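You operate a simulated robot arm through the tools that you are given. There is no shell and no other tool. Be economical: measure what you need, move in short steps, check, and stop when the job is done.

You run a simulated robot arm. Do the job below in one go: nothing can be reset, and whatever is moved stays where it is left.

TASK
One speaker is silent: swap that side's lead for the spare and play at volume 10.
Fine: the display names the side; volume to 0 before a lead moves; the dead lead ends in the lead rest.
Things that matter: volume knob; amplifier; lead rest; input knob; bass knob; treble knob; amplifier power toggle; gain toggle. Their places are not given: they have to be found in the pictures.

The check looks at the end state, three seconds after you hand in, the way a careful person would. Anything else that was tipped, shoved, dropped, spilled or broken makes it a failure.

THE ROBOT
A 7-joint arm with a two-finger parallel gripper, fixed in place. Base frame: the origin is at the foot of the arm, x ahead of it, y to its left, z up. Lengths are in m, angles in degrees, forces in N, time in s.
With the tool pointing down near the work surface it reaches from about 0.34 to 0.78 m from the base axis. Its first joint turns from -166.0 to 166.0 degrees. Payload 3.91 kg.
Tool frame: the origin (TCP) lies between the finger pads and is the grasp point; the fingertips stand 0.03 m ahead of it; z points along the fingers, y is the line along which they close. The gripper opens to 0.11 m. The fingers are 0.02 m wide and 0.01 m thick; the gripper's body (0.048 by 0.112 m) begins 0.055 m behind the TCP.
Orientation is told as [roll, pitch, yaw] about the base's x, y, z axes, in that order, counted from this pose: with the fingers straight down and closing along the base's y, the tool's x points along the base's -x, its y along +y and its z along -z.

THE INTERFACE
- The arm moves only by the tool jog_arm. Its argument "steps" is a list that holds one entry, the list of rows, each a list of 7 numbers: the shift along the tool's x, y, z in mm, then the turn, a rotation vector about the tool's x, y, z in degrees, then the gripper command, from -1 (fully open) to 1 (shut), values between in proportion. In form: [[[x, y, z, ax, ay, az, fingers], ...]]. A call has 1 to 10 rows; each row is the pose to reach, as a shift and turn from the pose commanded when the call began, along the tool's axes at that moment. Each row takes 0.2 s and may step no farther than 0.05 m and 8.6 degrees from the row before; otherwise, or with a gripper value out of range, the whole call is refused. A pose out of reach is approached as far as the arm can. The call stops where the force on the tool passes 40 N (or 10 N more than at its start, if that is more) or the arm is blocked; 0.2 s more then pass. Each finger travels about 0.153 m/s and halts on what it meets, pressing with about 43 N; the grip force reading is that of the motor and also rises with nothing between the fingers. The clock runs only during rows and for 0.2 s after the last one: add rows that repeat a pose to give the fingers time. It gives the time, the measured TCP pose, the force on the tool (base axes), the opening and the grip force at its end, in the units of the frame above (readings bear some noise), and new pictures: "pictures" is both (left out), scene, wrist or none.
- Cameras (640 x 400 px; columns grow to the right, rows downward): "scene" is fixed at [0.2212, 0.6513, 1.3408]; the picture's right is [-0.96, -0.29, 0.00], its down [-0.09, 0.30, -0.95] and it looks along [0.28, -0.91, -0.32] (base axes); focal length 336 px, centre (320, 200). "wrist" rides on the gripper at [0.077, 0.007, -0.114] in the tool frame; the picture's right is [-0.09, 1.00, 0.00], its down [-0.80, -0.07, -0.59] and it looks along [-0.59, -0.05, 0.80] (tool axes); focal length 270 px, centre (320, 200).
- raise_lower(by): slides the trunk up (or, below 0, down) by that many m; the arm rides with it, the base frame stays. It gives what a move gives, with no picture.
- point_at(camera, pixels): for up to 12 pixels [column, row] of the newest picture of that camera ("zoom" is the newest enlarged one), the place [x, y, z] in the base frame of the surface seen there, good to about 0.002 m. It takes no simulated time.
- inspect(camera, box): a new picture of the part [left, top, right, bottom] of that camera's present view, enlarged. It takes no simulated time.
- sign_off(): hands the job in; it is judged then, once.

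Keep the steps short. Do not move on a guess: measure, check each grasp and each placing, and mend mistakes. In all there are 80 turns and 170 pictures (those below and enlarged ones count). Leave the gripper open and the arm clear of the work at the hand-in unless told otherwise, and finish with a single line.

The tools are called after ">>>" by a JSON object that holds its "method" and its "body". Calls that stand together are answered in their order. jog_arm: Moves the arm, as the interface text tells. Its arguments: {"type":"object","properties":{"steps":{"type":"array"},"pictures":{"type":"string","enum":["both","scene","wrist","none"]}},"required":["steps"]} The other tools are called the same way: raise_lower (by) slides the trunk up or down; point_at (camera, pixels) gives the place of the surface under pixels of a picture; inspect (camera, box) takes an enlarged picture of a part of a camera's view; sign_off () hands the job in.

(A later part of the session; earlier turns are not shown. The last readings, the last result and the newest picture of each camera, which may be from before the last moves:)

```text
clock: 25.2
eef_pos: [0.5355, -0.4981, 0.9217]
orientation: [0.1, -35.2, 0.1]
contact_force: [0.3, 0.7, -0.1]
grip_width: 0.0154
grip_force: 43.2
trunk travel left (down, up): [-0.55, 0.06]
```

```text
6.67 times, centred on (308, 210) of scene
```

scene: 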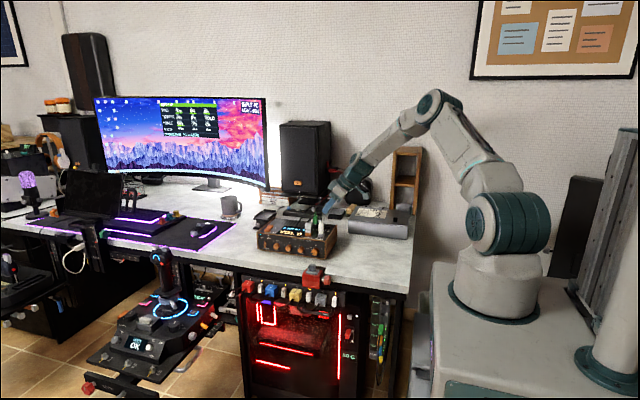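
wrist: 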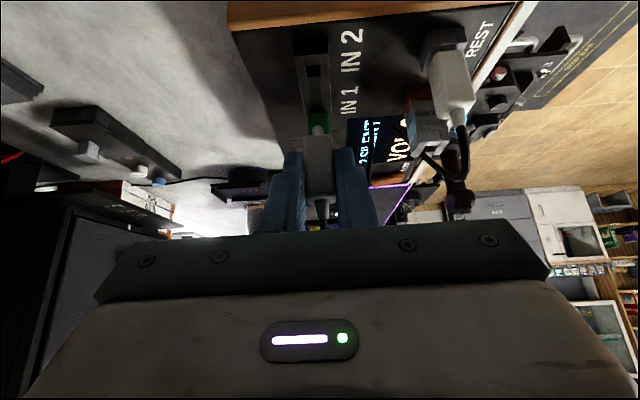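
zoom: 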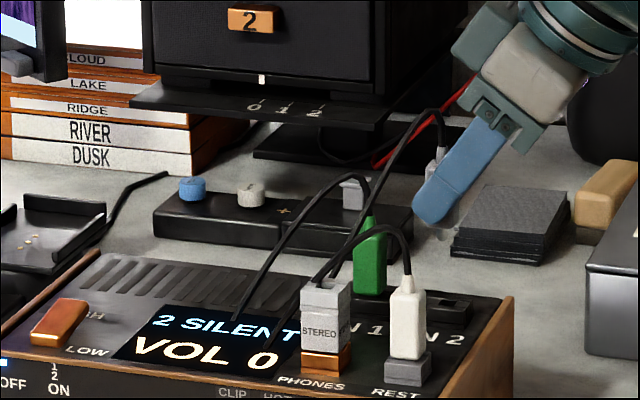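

The plug is out, with the cable following. I'll check the shape of its bottom before choosing a temporary spot.

>>> {"method": "inspect", "body": {"camera": "scene", "box": [314, 196, 346, 216]}}

>>> {"method": "inspect", "body": {"camera": "wrist", "box": [240, 30, 400, 230]}}

>>> {"method": "inspect", "body": {"camera": "scene", "box": [310, 200, 414, 265]}}

```text
16.00 times, centred on (330, 206) of scene
```

zoom: 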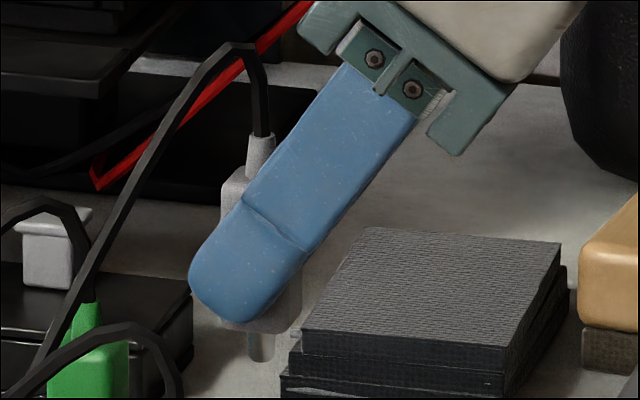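

```text
2.00 times, centred on (320, 130) of wrist
```

zoom: 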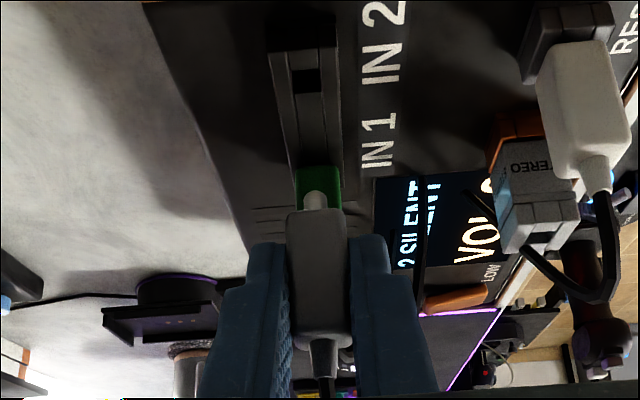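

```text
6.15 times, centred on (362, 232) of scene
```

zoom: 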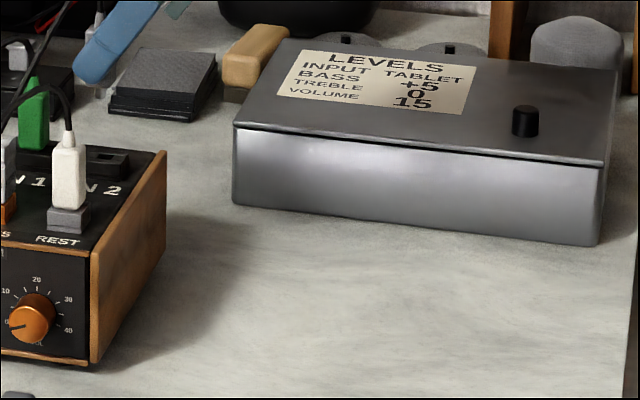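

The plug has a round prong, so it can't stand up. My plan: put it back in IN 2, regrip it at a flatter angle (75° lean), then lay it flat on the desk by tilting. That makes it easy to pick up again later. First I'll measure the free desk area.

>>> {"method": "point_at", "body": {"camera": "zoom", "pixels": [[237, 203], [236, 128], [590, 240], [280, 45], [165, 160], [160, 250], [95, 360], [110, 110], [215, 110], [300, 280], [400, 300], [235, 90]]}}

>>> {"method": "jog_arm", "body": {"steps": [[[9, 0, 12, 0, 0, 0, 1], [17, 0, 25, 0, 0, 0, 1], [20, 0, 29, 0, 0, 0, 1], [23, 0, 33, 0, 0, 0, 1], [26, 0, 37, 0, 0, 0, 1], [26, 0, 37, 0, 0, 0, 1]]]}}

>>> {"method": "inspect", "body": {"camera": "scene", "box": [270, 190, 350, 240]}}

```text
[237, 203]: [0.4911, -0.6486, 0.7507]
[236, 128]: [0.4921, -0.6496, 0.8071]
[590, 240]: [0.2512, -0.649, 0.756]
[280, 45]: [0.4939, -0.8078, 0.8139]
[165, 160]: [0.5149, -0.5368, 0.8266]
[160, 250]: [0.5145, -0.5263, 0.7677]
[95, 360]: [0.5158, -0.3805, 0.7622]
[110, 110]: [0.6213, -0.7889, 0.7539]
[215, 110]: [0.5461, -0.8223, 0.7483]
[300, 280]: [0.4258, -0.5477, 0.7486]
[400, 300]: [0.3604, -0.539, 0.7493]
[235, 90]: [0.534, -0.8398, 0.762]
```

```text
clock: 26.6
eef_pos: [0.5345, -0.4986, 0.8821]
orientation: [-0.4, -35.5, 0.3]
contact_force: [-2.9, 0.2, 29.3]
grip_width: 0.0155
grip_force: 42.7
trunk travel left (down, up): [-0.55, 0.06]
```

scene: 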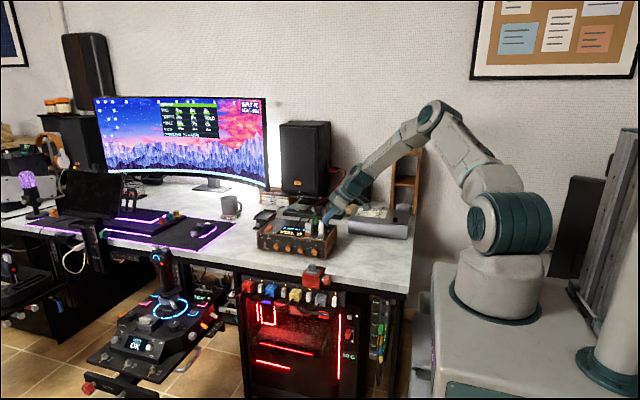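
wrist: 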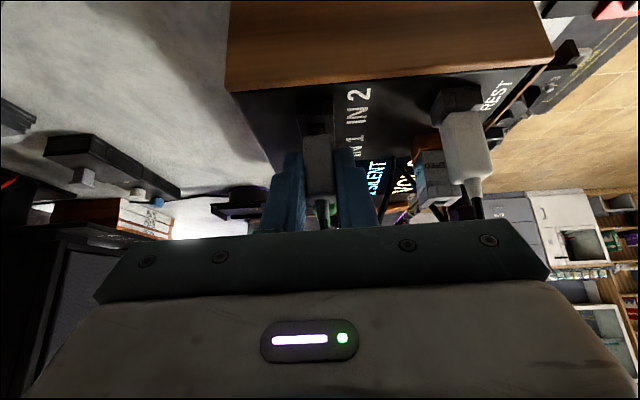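

```text
8.00 times, centred on (310, 215) of scene
```

zoom: 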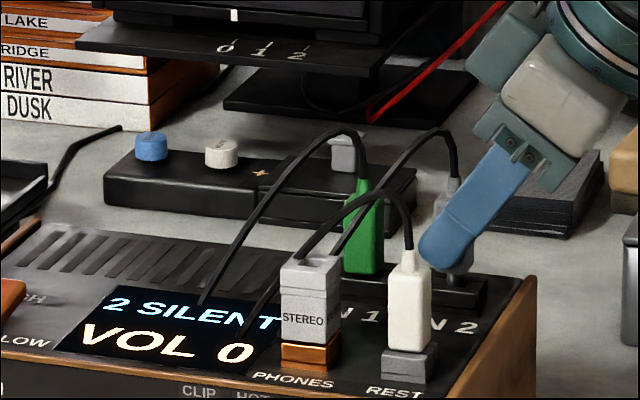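

The push stopped at 29 N, about 5 mm short. I'll look closer.

>>> {"method": "inspect", "body": {"camera": "wrist", "box": [280, 90, 376, 240]}}

>>> {"method": "inspect", "body": {"camera": "scene", "box": [316, 206, 340, 236]}}

>>> {"method": "jog_arm", "body": {"steps": [[[0, 0, 0, 0, 0, 0, 1]]], "pictures": "none"}}

```text
2.67 times, centred on (328, 165) of wrist
```

zoom: 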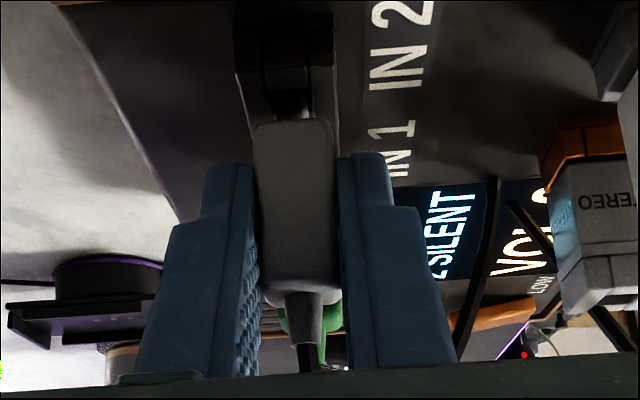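

```text
13.33 times, centred on (328, 221) of scene
```

zoom: 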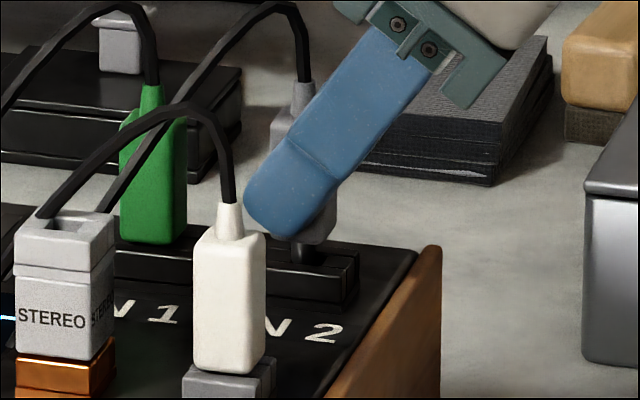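

```text
clock: 27.0
eef_pos: [0.5323, -0.4972, 0.8745]
orientation: [0.2, -35.0, 0.1]
contact_force: [-8.4, -2.5, 10.9]
grip_width: 0.0153
grip_force: 42.9
trunk travel left (down, up): [-0.55, 0.06]
```

It slid in during that last row. I'll check the seating.

>>> {"method": "inspect", "body": {"camera": "scene", "box": [316, 206, 340, 236]}}

```text
13.33 times, centred on (328, 221) of scene
```

zoom: 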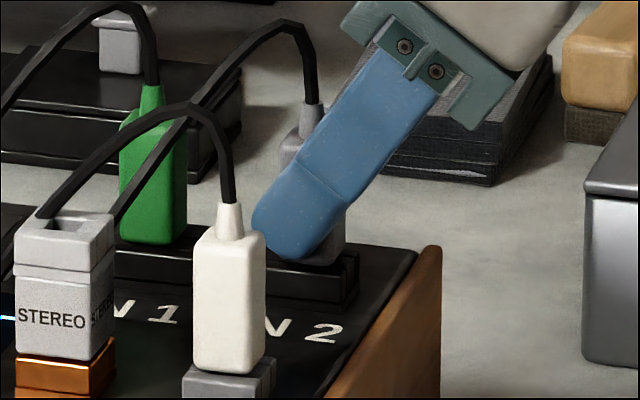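

It's seated. Now I'll release, back off 80 mm, and swing down around the plug to a 75° lean.

>>> {"method": "jog_arm", "body": {"steps": [[[0, 0, 0, 0, 0, 0, 0.27], [0, 0, 0, 0, 0, 0, 0.27], [0, 0, -27, 0, 0, 0, 0.27], [0, 0, -54, 0, 0, 0, 0.27], [0, 0, -80, 0, 0, 0, 0.27], [13.2, 0, -79.1, 0, -8, 0, 0.27], [26.2, 0, -76.3, 0, -16, 0, 0.27], [38.6, 0, -71.8, 0, -24, 0, 0.27], [50.3, 0, -65.6, 0, -32, 0, 0.27], [61.1, 0, -57.8, 0, -40, 0, 0.27]]]}}

>>> {"method": "inspect", "body": {"camera": "wrist", "box": [200, 40, 440, 190]}}

>>> {"method": "inspect", "body": {"camera": "scene", "box": [290, 180, 386, 240]}}

```text
clock: 29.2
eef_pos: [0.4512, -0.4988, 0.8895]
orientation: [-0.2, -75.2, 0.3]
contact_force: [0.2, 0.0, 0.4]
grip_width: 0.0403
grip_force: 0.1
trunk travel left (down, up): [-0.55, 0.06]
```

scene: 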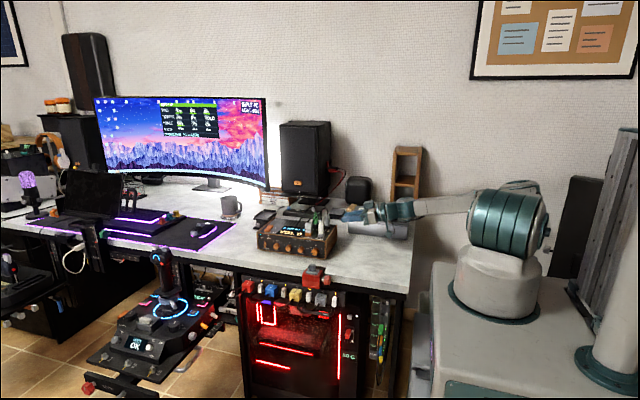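
wrist: 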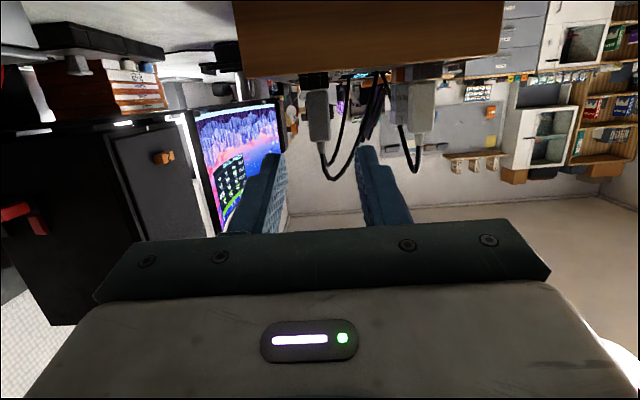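

```text
2.67 times, centred on (320, 115) of wrist
```

zoom: 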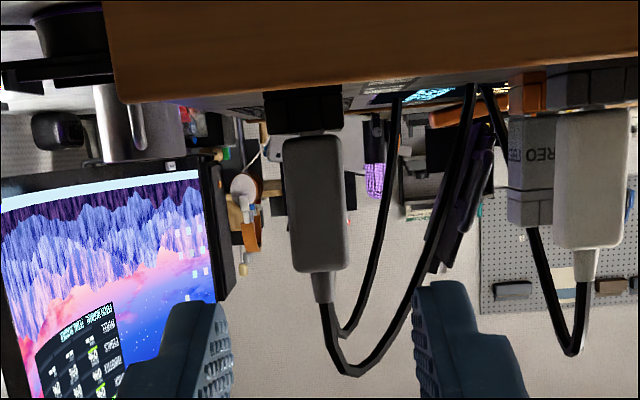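

```text
6.67 times, centred on (338, 210) of scene
```

zoom: 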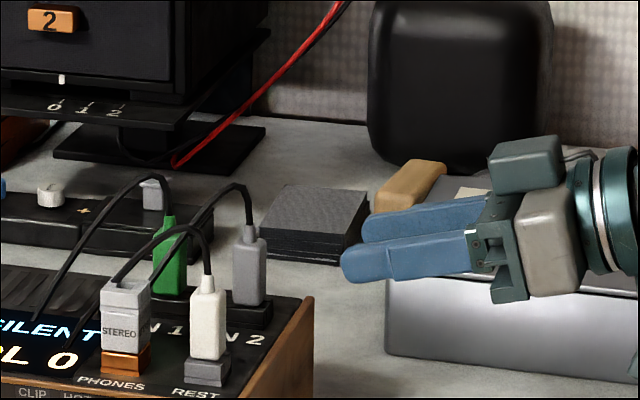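

I'll measure the plug from here.

>>> {"method": "point_at", "body": {"camera": "wrist", "pixels": [[310, 110], [318, 110], [327, 110], [316, 95], [320, 138], [321, 145], [312, 130], [328, 130]]}}

```text
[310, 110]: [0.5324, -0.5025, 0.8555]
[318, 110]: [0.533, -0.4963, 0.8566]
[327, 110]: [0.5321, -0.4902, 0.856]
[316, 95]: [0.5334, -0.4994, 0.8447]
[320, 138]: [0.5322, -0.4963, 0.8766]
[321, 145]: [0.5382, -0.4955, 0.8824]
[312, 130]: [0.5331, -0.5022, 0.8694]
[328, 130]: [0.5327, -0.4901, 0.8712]
```

Plug centre is (0.541, -0.497, 0.863). I'll advance 68 mm and then close.

>>> {"method": "jog_arm", "body": {"steps": [[[1, 1, 23, 0, 0, 0, 0.27], [1, 1, 46, 0, 0, 0, 0.27], [2, 1, 60, 0, 0, 0, 0.27], [2, 1, 68, 0, 0, 0, 0.27], [2, 1, 68, 0, 0, 0, 0.27], [2, 1, 68, 0, 0, 0, 0.7], [2, 1, 68, 0, 0, 0, 1], [2, 1, 68, 0, 0, 0, 1]]]}}

>>> {"method": "inspect", "body": {"camera": "scene", "box": [300, 190, 364, 230]}}

```text
clock: 31.0
eef_pos: [0.516, -0.4977, 0.8684]
orientation: [-0.1, -75.2, 0.1]
contact_force: [2.6, -5.0, 1.4]
grip_width: 0.0152
grip_force: 42.8
trunk travel left (down, up): [-0.55, 0.06]
```

scene: 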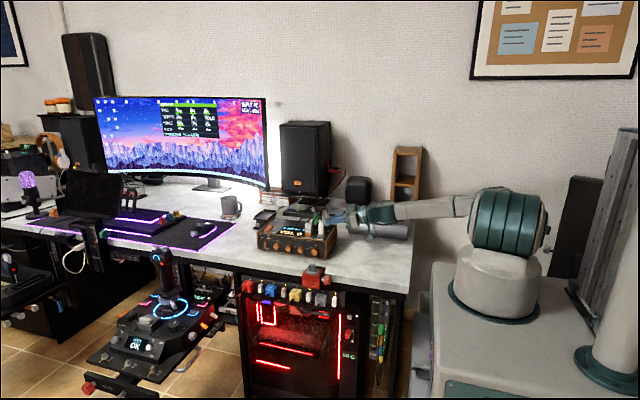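
wrist: 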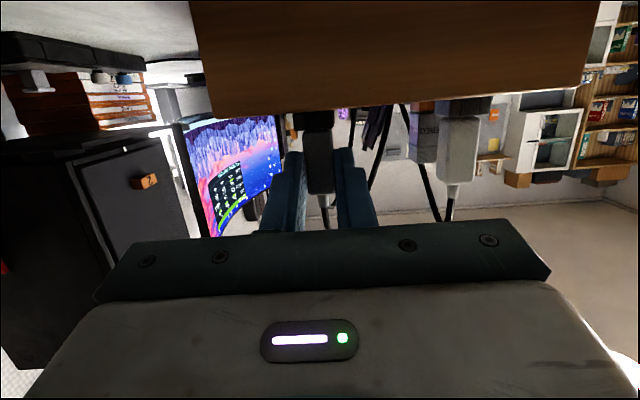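

```text
10.00 times, centred on (332, 210) of scene
```

zoom: 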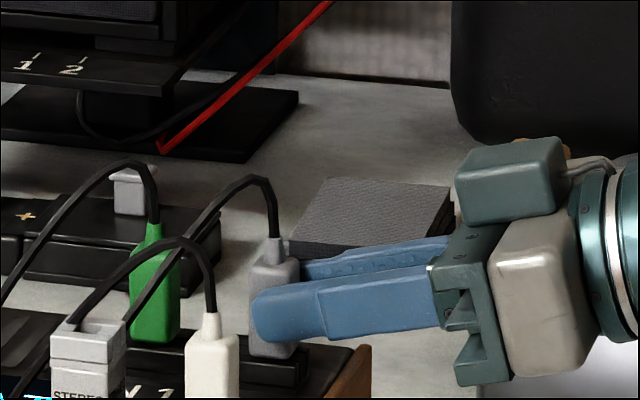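

Gripped at 15.2 mm. I'll pull straight up, then move clear above the amp's -x side.

>>> {"method": "jog_arm", "body": {"steps": [[[-7.7, 0, -2, 0, 0, 0, 1], [-15.5, 0, -4.1, 0, 0, 0, 1], [-31, 0, -8.3, 0, 0, 0, 1], [-46, 10, -25, 0, 0, 0, 1], [-62, 28, -44, 0, 0, 0, 1], [-76.6, 45, -62, 0, 0, 0, 1], [-76.6, 45, -62, 0, 0, 0, 1]]]}}

>>> {"method": "inspect", "body": {"camera": "scene", "box": [290, 170, 386, 230]}}

```text
clock: 32.6
eef_pos: [0.4741, -0.4533, 0.9598]
orientation: [0.1, -75.2, 0.1]
contact_force: [-0.1, -0.7, 0.5]
grip_width: 0.0152
grip_force: 42.3
trunk travel left (down, up): [-0.55, 0.06]
```

scene: 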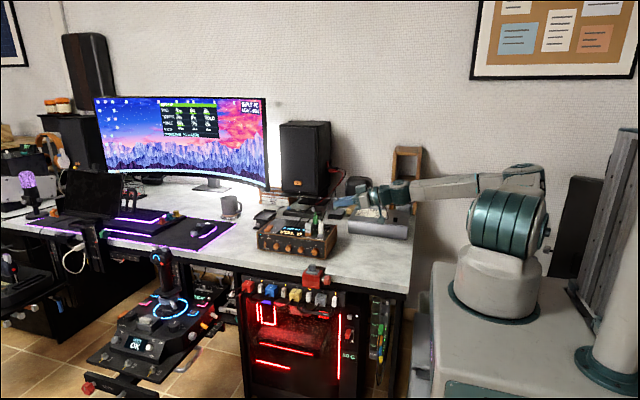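
wrist: 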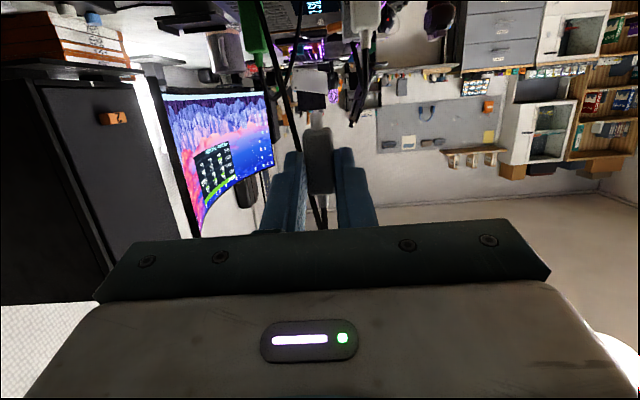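

```text
6.67 times, centred on (338, 200) of scene
```

zoom: 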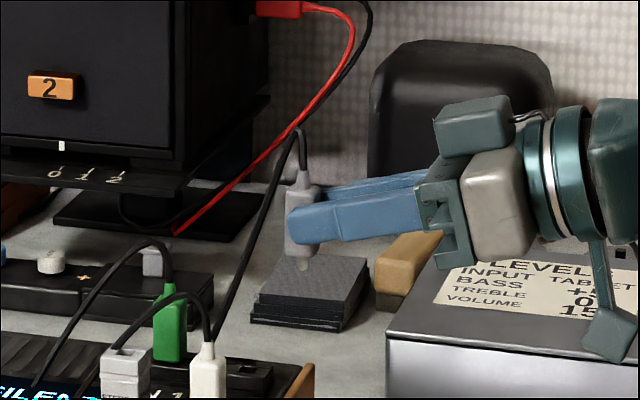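

The plug is out cleanly. I'll rotate 85° about the plug so it lies flat, with the prong toward -x.

>>> {"method": "jog_arm", "body": {"steps": [[[-3.8, 0, 0.3, 0, 8.5, 0, 1], [-7.6, 0, 1.1, 0, 17, 0, 1], [-11.2, 0, 2.5, 0, 25.5, 0, 1], [-14.5, 0, 4.4, 0, 34, 0, 1], [-17.6, 0, 6.8, 0, 42.5, 0, 1], [-20.2, 0, 9.6, 0, 51, 0, 1], [-22.4, 0, 12.8, 0, 59.5, 0, 1], [-24.1, 0, 16.3, 0, 68, 0, 1], [-25.3, 0, 19.9, 0, 76.5, 0, 1], [-25.9, 0, 23.7, 0, 85, 0, 1]]]}}

>>> {"method": "inspect", "body": {"camera": "scene", "box": [290, 170, 386, 230]}}

```text
clock: 34.8
eef_pos: [0.5058, -0.4524, 0.9771]
orientation: [0.0, 10.0, 0.1]
contact_force: [0.4, -1.2, 0.2]
grip_width: 0.0152
grip_force: 43.1
trunk travel left (down, up): [-0.55, 0.06]
```

scene: 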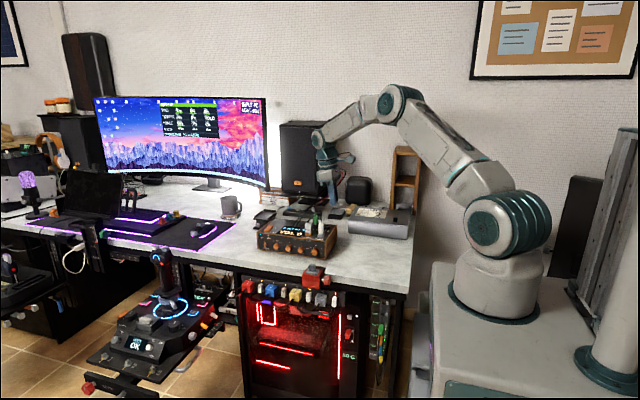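
wrist: 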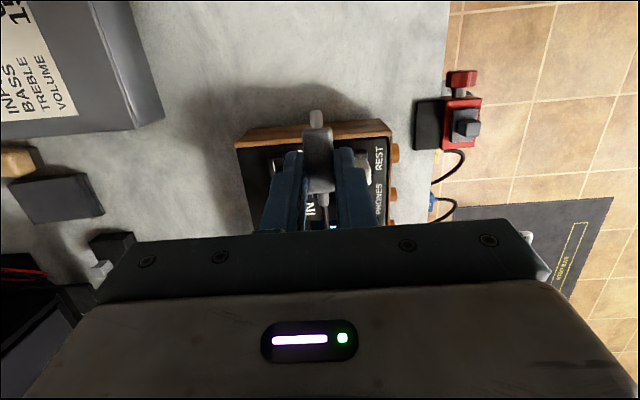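

```text
6.67 times, centred on (338, 200) of scene
```

zoom: 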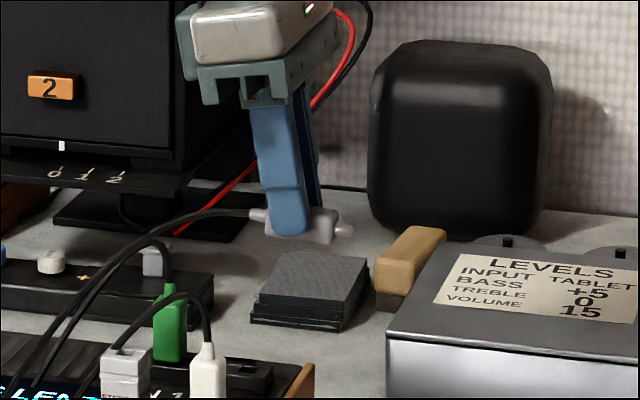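

It hangs level, prong toward -x. I'll move over the clear desk at (0.41, -0.45) and descend to just above it.

>>> {"method": "jog_arm", "body": {"steps": [[[26.1, 1, 24.9, 0, 1.5, 0, 1], [52.1, 1, 49.8, 0, 3, 0, 1], [77.2, 2, 74.6, 0, 5, 0, 1], [70.3, 2, 114, 0, 5, 0, 1], [63.3, 2, 153, 0, 5, 0, 1], [57.2, 2, 187, 0, 5, 0, 1], [55.4, 2, 198, 0, 5, 0, 1], [55.4, 2, 198, 0, 5, 0, 1]]]}}

>>> {"method": "inspect", "body": {"camera": "scene", "box": [300, 190, 396, 250]}}

```text
clock: 36.6
eef_pos: [0.4144, -0.4518, 0.7921]
orientation: [0.0, 14.7, 0.2]
contact_force: [0.2, -0.4, -0.8]
grip_width: 0.0153
grip_force: 42.7
trunk travel left (down, up): [-0.55, 0.06]
```

scene: 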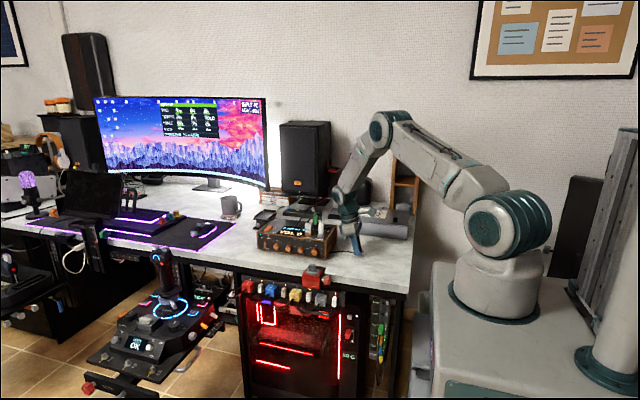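
wrist: 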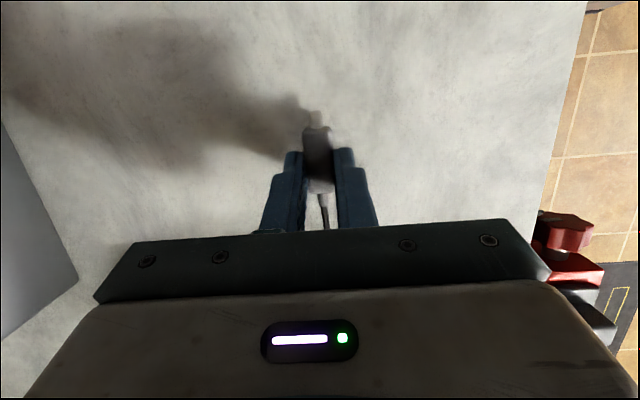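

```text
6.67 times, centred on (348, 220) of scene
```

zoom: 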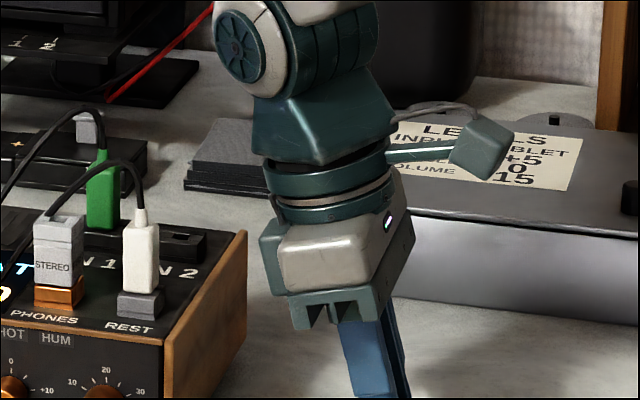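

About 9 mm remain. I'll lower in 2 mm rows and watch the force.

>>> {"method": "jog_arm", "body": {"steps": [[[-0.5, 0, 1.9, 0, 0, 0, 1], [-1, 0, 3.9, 0, 0, 0, 1], [-1.5, 0, 5.8, 0, 0, 0, 1], [-2, 0, 7.7, 0, 0, 0, 1], [-2.2, 0, 8.4, 0, 0, 0, 1], [-2.2, 0, 8.4, 0, 0, 0, 1]]], "pictures": "scene"}}

>>> {"method": "inspect", "body": {"camera": "scene", "box": [330, 225, 378, 265]}}

```text
clock: 38.0
eef_pos: [0.4152, -0.4512, 0.7855]
orientation: [0.1, 14.9, 0.1]
contact_force: [-0.2, 0.7, -0.4]
grip_width: 0.0151
grip_force: 42.9
trunk travel left (down, up): [-0.55, 0.06]
```

scene: 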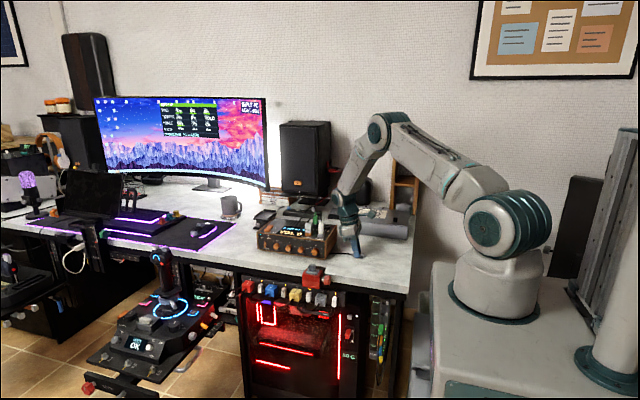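

```text
10.00 times, centred on (354, 245) of scene
```

zoom: 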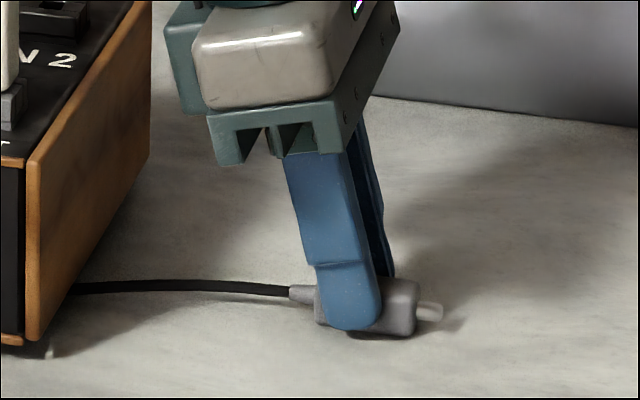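

Nearly touching but no force yet, so I'll go down another few mm in 1 mm rows.

>>> {"method": "jog_arm", "body": {"steps": [[[-0.3, 0, 1, 0, 0, 0, 1], [-0.5, 0, 1.9, 0, 0, 0, 1], [-0.6, 0, 2.4, 0, 0, 0, 1], [-0.6, 0, 2.4, 0, 0, 0, 1]]], "pictures": "scene"}}

>>> {"method": "inspect", "body": {"camera": "scene", "box": [330, 225, 378, 265]}}

```text
clock: 39.0
eef_pos: [0.4151, -0.4506, 0.7847]
orientation: [-0.2, 14.8, 0.1]
contact_force: [1.3, -2.0, 20.8]
grip_width: 0.0153
grip_force: 42.5
trunk travel left (down, up): [-0.55, 0.06]
```

scene: 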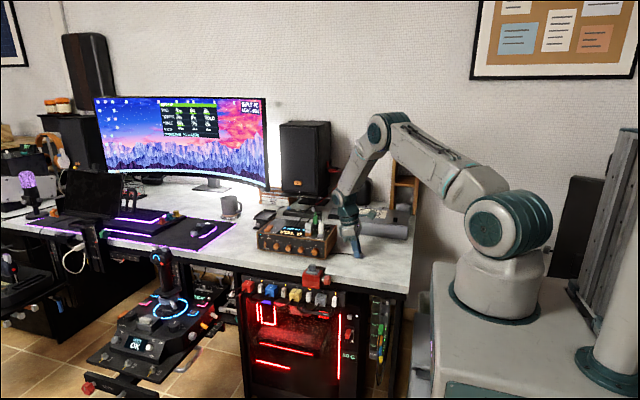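

```text
10.00 times, centred on (354, 245) of scene
```

zoom: 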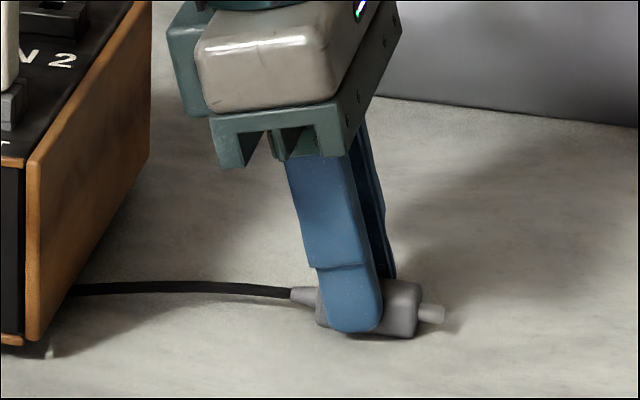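

It's touching (21 N). I'll ease up 1 mm, release, and retreat along the fingers.

>>> {"method": "jog_arm", "body": {"steps": [[[0.3, 0, -1.2, 0, 0, 0, 1], [0.3, 0, -1.2, 0, 0, 0, 0.27], [0.3, 0, -1.2, 0, 0, 0, 0.27], [0.3, 0, -25, 0, 0, 0, 0.27], [0.3, 0, -60, 0, 0, 0, 0.27], [0.3, 0, -100, 0, 0, 0, 0.27], [0.3, 0, -100, 0, 0, 0, 0.27]]]}}

>>> {"method": "inspect", "body": {"camera": "scene", "box": [330, 225, 378, 265]}}

>>> {"method": "inspect", "body": {"camera": "wrist", "box": [240, 60, 400, 160]}}

```text
clock: 40.6
eef_pos: [0.4432, -0.4524, 0.8806]
orientation: [-0.1, 14.9, 0.2]
contact_force: [-0.9, -0.4, 0.3]
grip_width: 0.0403
grip_force: 0.0
trunk travel left (down, up): [-0.55, 0.06]
```

scene: 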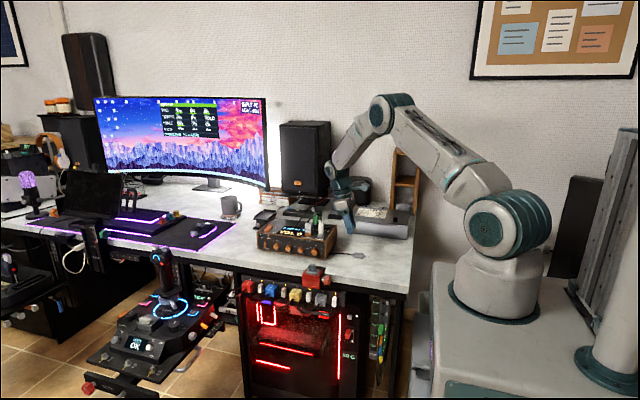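
wrist: 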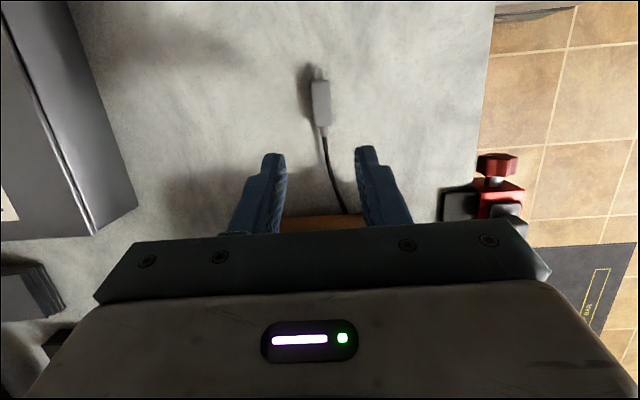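

```text
10.00 times, centred on (354, 245) of scene
```

zoom: 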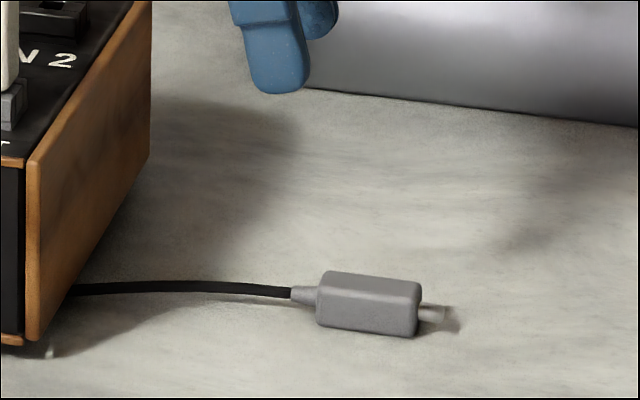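

```text
4.00 times, centred on (320, 110) of wrist
```

zoom: 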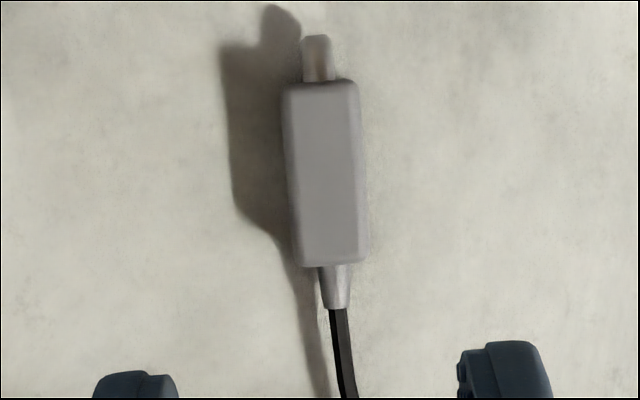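

The grey lead lies flat and still. Next is the white spare: swing to the 35° pre-grasp, 80 mm behind it.

>>> {"method": "jog_arm", "body": {"steps": [[[-4, 5, -10, 0, -7.2, 0, 0.27], [-8, 10, -20, 0, -14.3, 0, 0.27], [-12, 15, -30, 0, -21.4, 0, 0.27], [-15, 20, -40, 0, -28.6, 0, 0.27], [-19, 25, -50, 0, -35.7, 0, 0.27], [-23, 29, -60, 0, -42.9, 0, 0.27], [-27, 34, -69, 0, -50, 0, 0.27], [-27, 34, -69, 0, -50, 0, 0.27]]]}}

>>> {"method": "inspect", "body": {"camera": "wrist", "box": [200, 60, 360, 160]}}

```text
clock: 42.4
eef_pos: [0.4839, -0.4161, 0.9371]
orientation: [-0.1, -35.2, 0.2]
contact_force: [0.2, 0.3, 0.1]
grip_width: 0.04
grip_force: 0.0
trunk travel left (down, up): [-0.55, 0.06]
```

scene: 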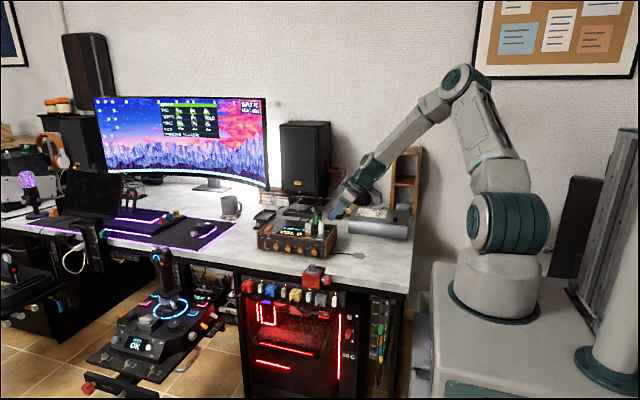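
wrist: 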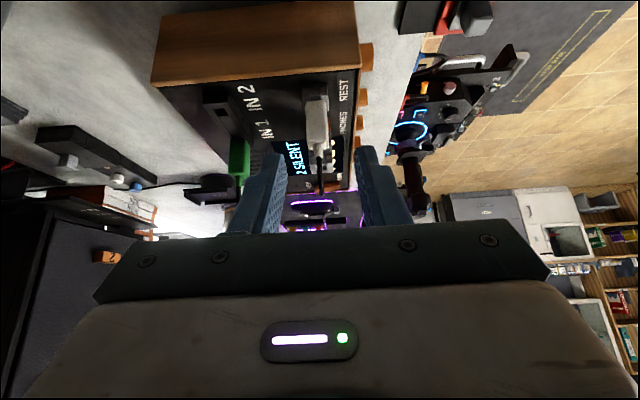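

```text
4.00 times, centred on (280, 110) of wrist
```

zoom: 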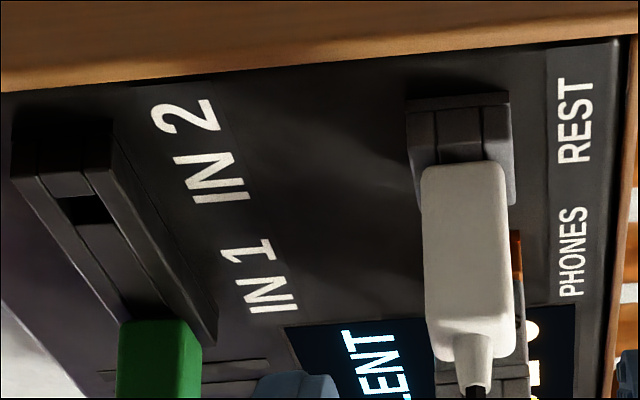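

>>> {"method": "point_at", "body": {"camera": "zoom", "pixels": [[427, 240], [468, 240], [506, 240], [465, 190], [470, 315], [475, 345], [85, 200], [105, 245], [60, 210], [460, 130], [160, 380], [411, 120]]}}

```text
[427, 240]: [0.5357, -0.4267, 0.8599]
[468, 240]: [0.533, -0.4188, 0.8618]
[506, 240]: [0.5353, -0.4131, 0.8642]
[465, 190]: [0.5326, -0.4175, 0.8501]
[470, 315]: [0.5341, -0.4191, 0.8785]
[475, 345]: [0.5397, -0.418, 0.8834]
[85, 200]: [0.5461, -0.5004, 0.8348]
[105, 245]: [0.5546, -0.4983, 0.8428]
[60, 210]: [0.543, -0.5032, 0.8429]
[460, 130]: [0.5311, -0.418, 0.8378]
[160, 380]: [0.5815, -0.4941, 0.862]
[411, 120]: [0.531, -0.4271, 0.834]
```

White plug centre is (0.5415, -0.4185, 0.863). I'll advance most of the way and re-read the pose.

>>> {"method": "jog_arm", "body": {"steps": [[[-2, -1, 25, 0, 0, 0, 0.27], [-3, -2, 50, 0, 0, 0, 0.27], [-3, -2, 50, 0, 0, 0, 0.27]]], "pictures": "none"}}

>>> {"method": "jog_arm", "body": {"steps": [[[0, 0, 0, 0, 0, 0, 0.27]]], "pictures": "none"}}

```text
clock: 43.2
eef_pos: [0.5153, -0.42, 0.8993]
orientation: [0.1, -35.2, 0.0]
contact_force: [0.1, 1.4, -0.5]
grip_width: 0.0405
grip_force: 0.0
trunk travel left (down, up): [-0.55, 0.06]
```

```text
clock: 43.6
eef_pos: [0.5141, -0.4199, 0.899]
orientation: [0.0, -35.2, 0.1]
contact_force: [-0.6, -0.2, 0.8]
grip_width: 0.0401
grip_force: 0.1
trunk travel left (down, up): [-0.55, 0.06]
```

A small correction remains: (-2.5, 1, 28), then close.

>>> {"method": "jog_arm", "body": {"steps": [[[-2.5, 1, 14, 0, 0, 0, 0.27], [-2.5, 1, 28, 0, 0, 0, 0.27], [-2.5, 1, 28, 0, 0, 0, 0.27], [-2.5, 1, 28, 0, 0, 0, 0.7], [-2.5, 1, 28, 0, 0, 0, 1], [-2.5, 1, 28, 0, 0, 0, 1]]], "pictures": "both"}}

>>> {"method": "jog_arm", "body": {"steps": [[[0, 0, 0, 0, 0, 0, 1]]], "pictures": "none"}}

>>> {"method": "inspect", "body": {"camera": "scene", "box": [290, 190, 354, 230]}}

```text
clock: 45.0
eef_pos: [0.5344, -0.4181, 0.8782]
orientation: [0.0, -35.1, 0.2]
contact_force: [1.2, 0.4, 0.7]
grip_width: 0.0156
grip_force: 43.0
trunk travel left (down, up): [-0.55, 0.06]
```

scene: 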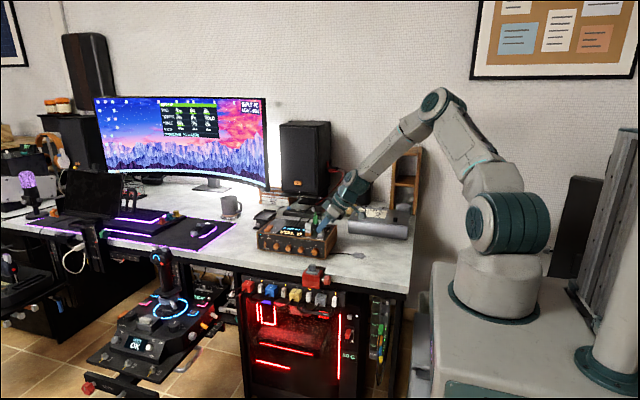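
wrist: 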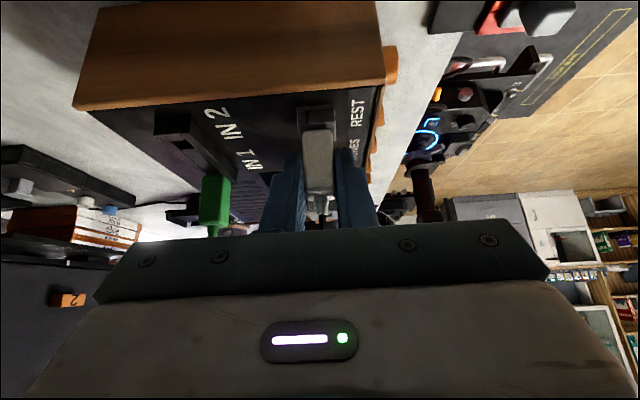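

```text
clock: 45.4
eef_pos: [0.535, -0.4188, 0.8774]
orientation: [0.0, -35.2, 0.2]
contact_force: [0.0, 1.2, -0.9]
grip_width: 0.0157
grip_force: 42.8
trunk travel left (down, up): [-0.55, 0.06]
```

```text
10.00 times, centred on (322, 210) of scene
```

zoom: 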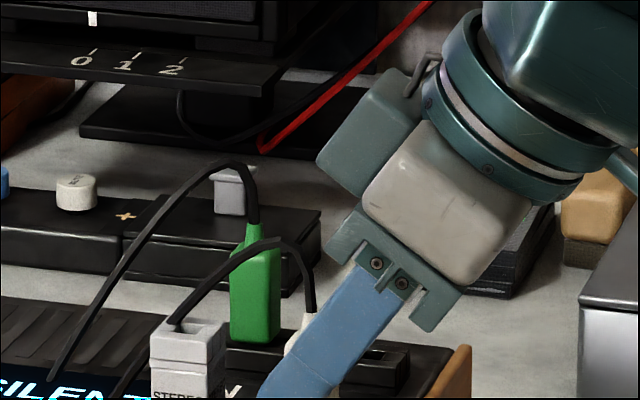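

The white plug is held (15.6 mm) with almost no side force. I'll pull up 40 mm, then move 79 mm toward IN 2.

>>> {"method": "jog_arm", "body": {"steps": [[[-4.6, 0, -6.6, 0, 0, 0, 1], [-11.5, 0, -16.4, 0, 0, 0, 1], [-23, 0, -32.8, 0, 0, 0, 1], [-23, -26, -32.8, 0, 0, 0, 1], [-23, -53, -32.8, 0, 0, 0, 1], [-23, -79.5, -32.8, 0, 0, 0, 1], [-23, -79.5, -32.8, 0, 0, 0, 1]]], "pictures": "both"}}

>>> {"method": "jog_arm", "body": {"steps": [[[0, 0, 0, 0, 0, 0, 1]]], "pictures": "none"}}

>>> {"method": "inspect", "body": {"camera": "scene", "box": [306, 200, 354, 230]}}

>>> {"method": "inspect", "body": {"camera": "wrist", "box": [260, 40, 380, 240]}}

```text
clock: 47.0
eef_pos: [0.5358, -0.4965, 0.9176]
orientation: [0.0, -35.2, 0.1]
contact_force: [-0.6, 0.0, 0.3]
grip_width: 0.0158
grip_force: 43.1
trunk travel left (down, up): [-0.55, 0.06]
```

scene: 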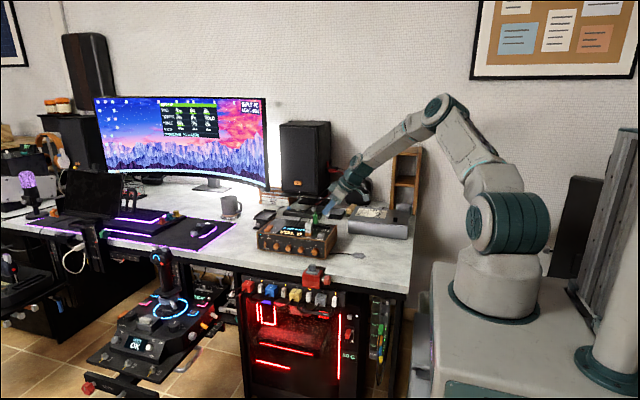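
wrist: 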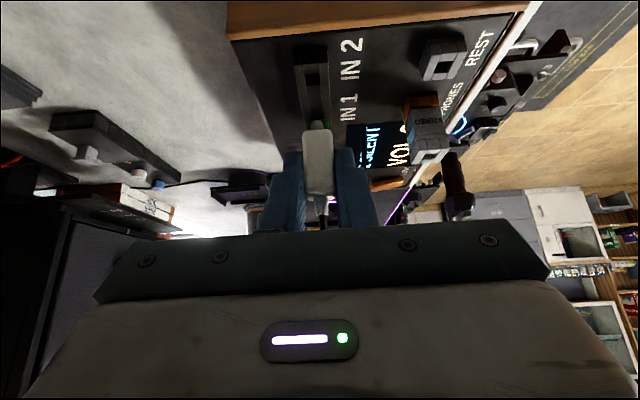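

```text
clock: 47.4
eef_pos: [0.5353, -0.4973, 0.9171]
orientation: [0.0, -35.2, 0.1]
contact_force: [-0.3, -0.5, -1.2]
grip_width: 0.0157
grip_force: 42.7
trunk travel left (down, up): [-0.55, 0.06]
```

```text
13.33 times, centred on (330, 215) of scene
```

zoom: 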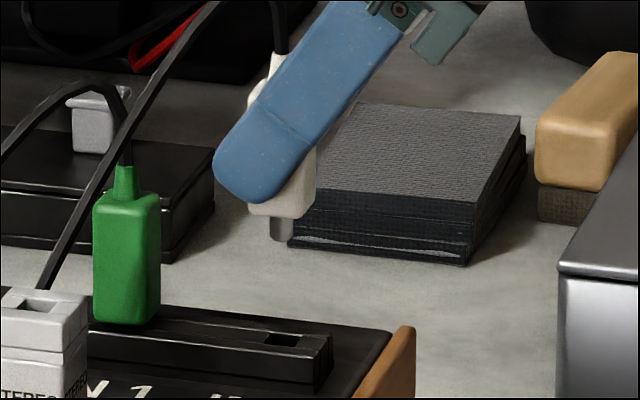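

```text
2.00 times, centred on (320, 140) of wrist
```

zoom: 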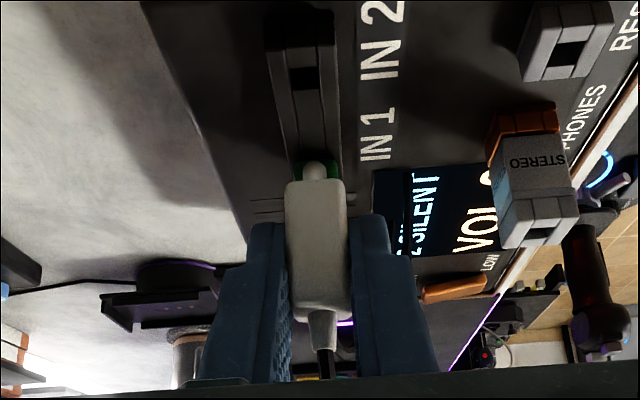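

Both sockets have square holes. I'll measure the rims of the IN 2 and REST holes, and the prong.

>>> {"method": "point_at", "body": {"camera": "zoom", "pixels": [[286, 78], [320, 78], [303, 62], [304, 95], [546, 55], [582, 58], [566, 36], [562, 74], [314, 165], [306, 172], [322, 172], [318, 230]]}}

```text
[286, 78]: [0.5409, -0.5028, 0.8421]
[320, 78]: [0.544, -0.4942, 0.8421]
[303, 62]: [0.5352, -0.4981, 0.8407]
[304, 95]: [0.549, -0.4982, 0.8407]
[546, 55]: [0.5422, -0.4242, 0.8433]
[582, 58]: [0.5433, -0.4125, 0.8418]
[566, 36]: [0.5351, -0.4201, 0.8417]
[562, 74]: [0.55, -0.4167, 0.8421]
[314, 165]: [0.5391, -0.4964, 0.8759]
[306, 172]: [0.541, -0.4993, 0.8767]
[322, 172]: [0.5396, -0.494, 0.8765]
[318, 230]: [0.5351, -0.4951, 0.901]
```

The prong is at y≈-0.4967 and the hole centre at y≈-0.4983, with x agreeing. I'll shift y by -1.4 mm and lower 40 mm, slowly at the end.

>>> {"method": "jog_arm", "body": {"steps": [[[0, -1.4, 0, 0, 0, 0, 1], [11.5, -1.4, 16.4, 0, 0, 0, 1], [16, -1.4, 23, 0, 0, 0, 1], [18.4, -1.4, 26.2, 0, 0, 0, 1], [20.6, -1.4, 29.5, 0, 0, 0, 1], [23, -1.4, 32.8, 0, 0, 0, 1], [23, -1.4, 32.8, 0, 0, 0, 1]]], "pictures": "both"}}

>>> {"method": "inspect", "body": {"camera": "scene", "box": [306, 205, 354, 235]}}

```text
clock: 49.0
eef_pos: [0.5344, -0.4988, 0.8768]
orientation: [0.0, -35.2, 0.1]
contact_force: [0.0, 0.6, 0.1]
grip_width: 0.0156
grip_force: 43.3
trunk travel left (down, up): [-0.55, 0.06]
```

scene: 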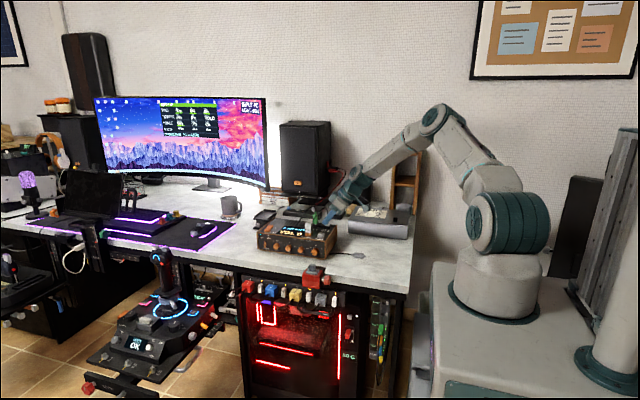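
wrist: 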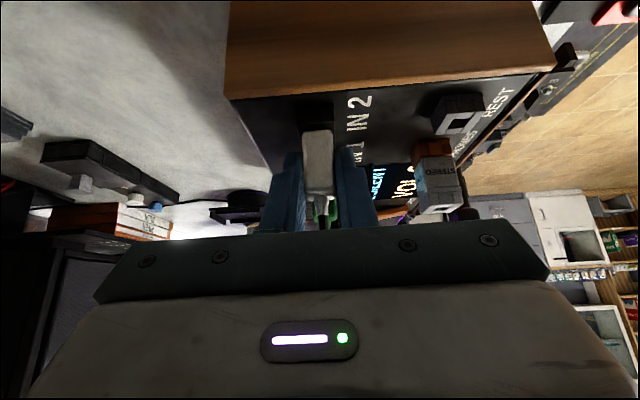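

```text
13.33 times, centred on (330, 220) of scene
```

zoom: 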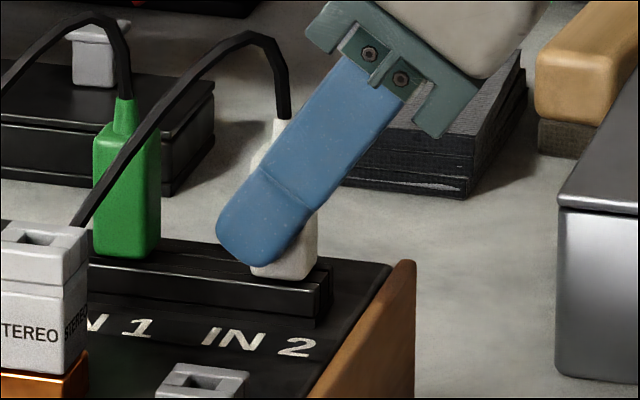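

The spare is seated with no force. I'll press 2 mm to be sure, release and back away.

>>> {"method": "jog_arm", "body": {"steps": [[[1.1, 0, 1.6, 0, 0, 0, 1], [1.1, 0, 1.6, 0, 0, 0, 1], [0, 0, 0, 0, 0, 0, 1], [0, 0, 0, 0, 0, 0, 0.27], [0, 0, 0, 0, 0, 0, 0.27], [0, 0, -27, 0, 0, 0, 0.27], [0, 0, -54, 0, 0, 0, 0.27], [0, 0, -85, 0, 0, 0, 0.27], [0, 0, -85, 0, 0, 0, 0.27]]], "pictures": "both"}}

>>> {"method": "inspect", "body": {"camera": "scene", "box": [274, 200, 354, 250]}}

```text
clock: 51.0
eef_pos: [0.485, -0.498, 0.9479]
orientation: [0.0, -35.1, 0.2]
contact_force: [0.2, 0.5, -0.1]
grip_width: 0.0404
grip_force: 0.0
trunk travel left (down, up): [-0.55, 0.06]
```

scene: 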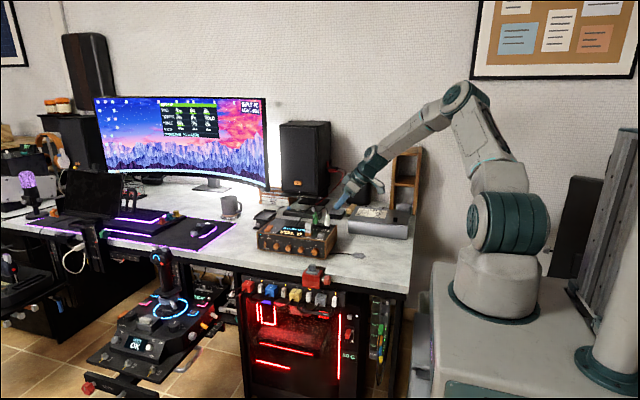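
wrist: 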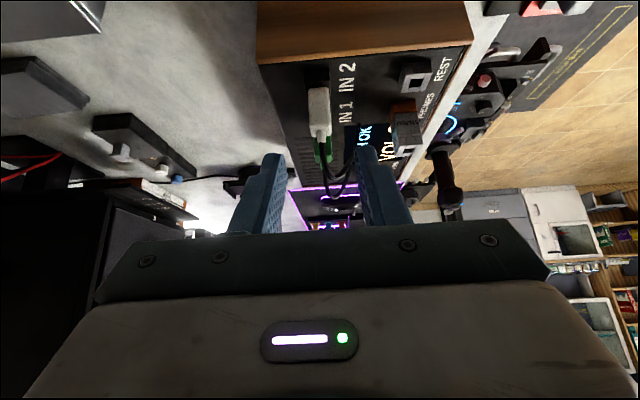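

```text
8.00 times, centred on (314, 225) of scene
```

zoom: 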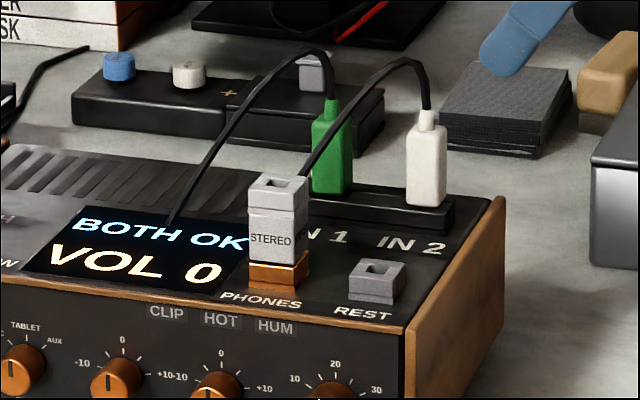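

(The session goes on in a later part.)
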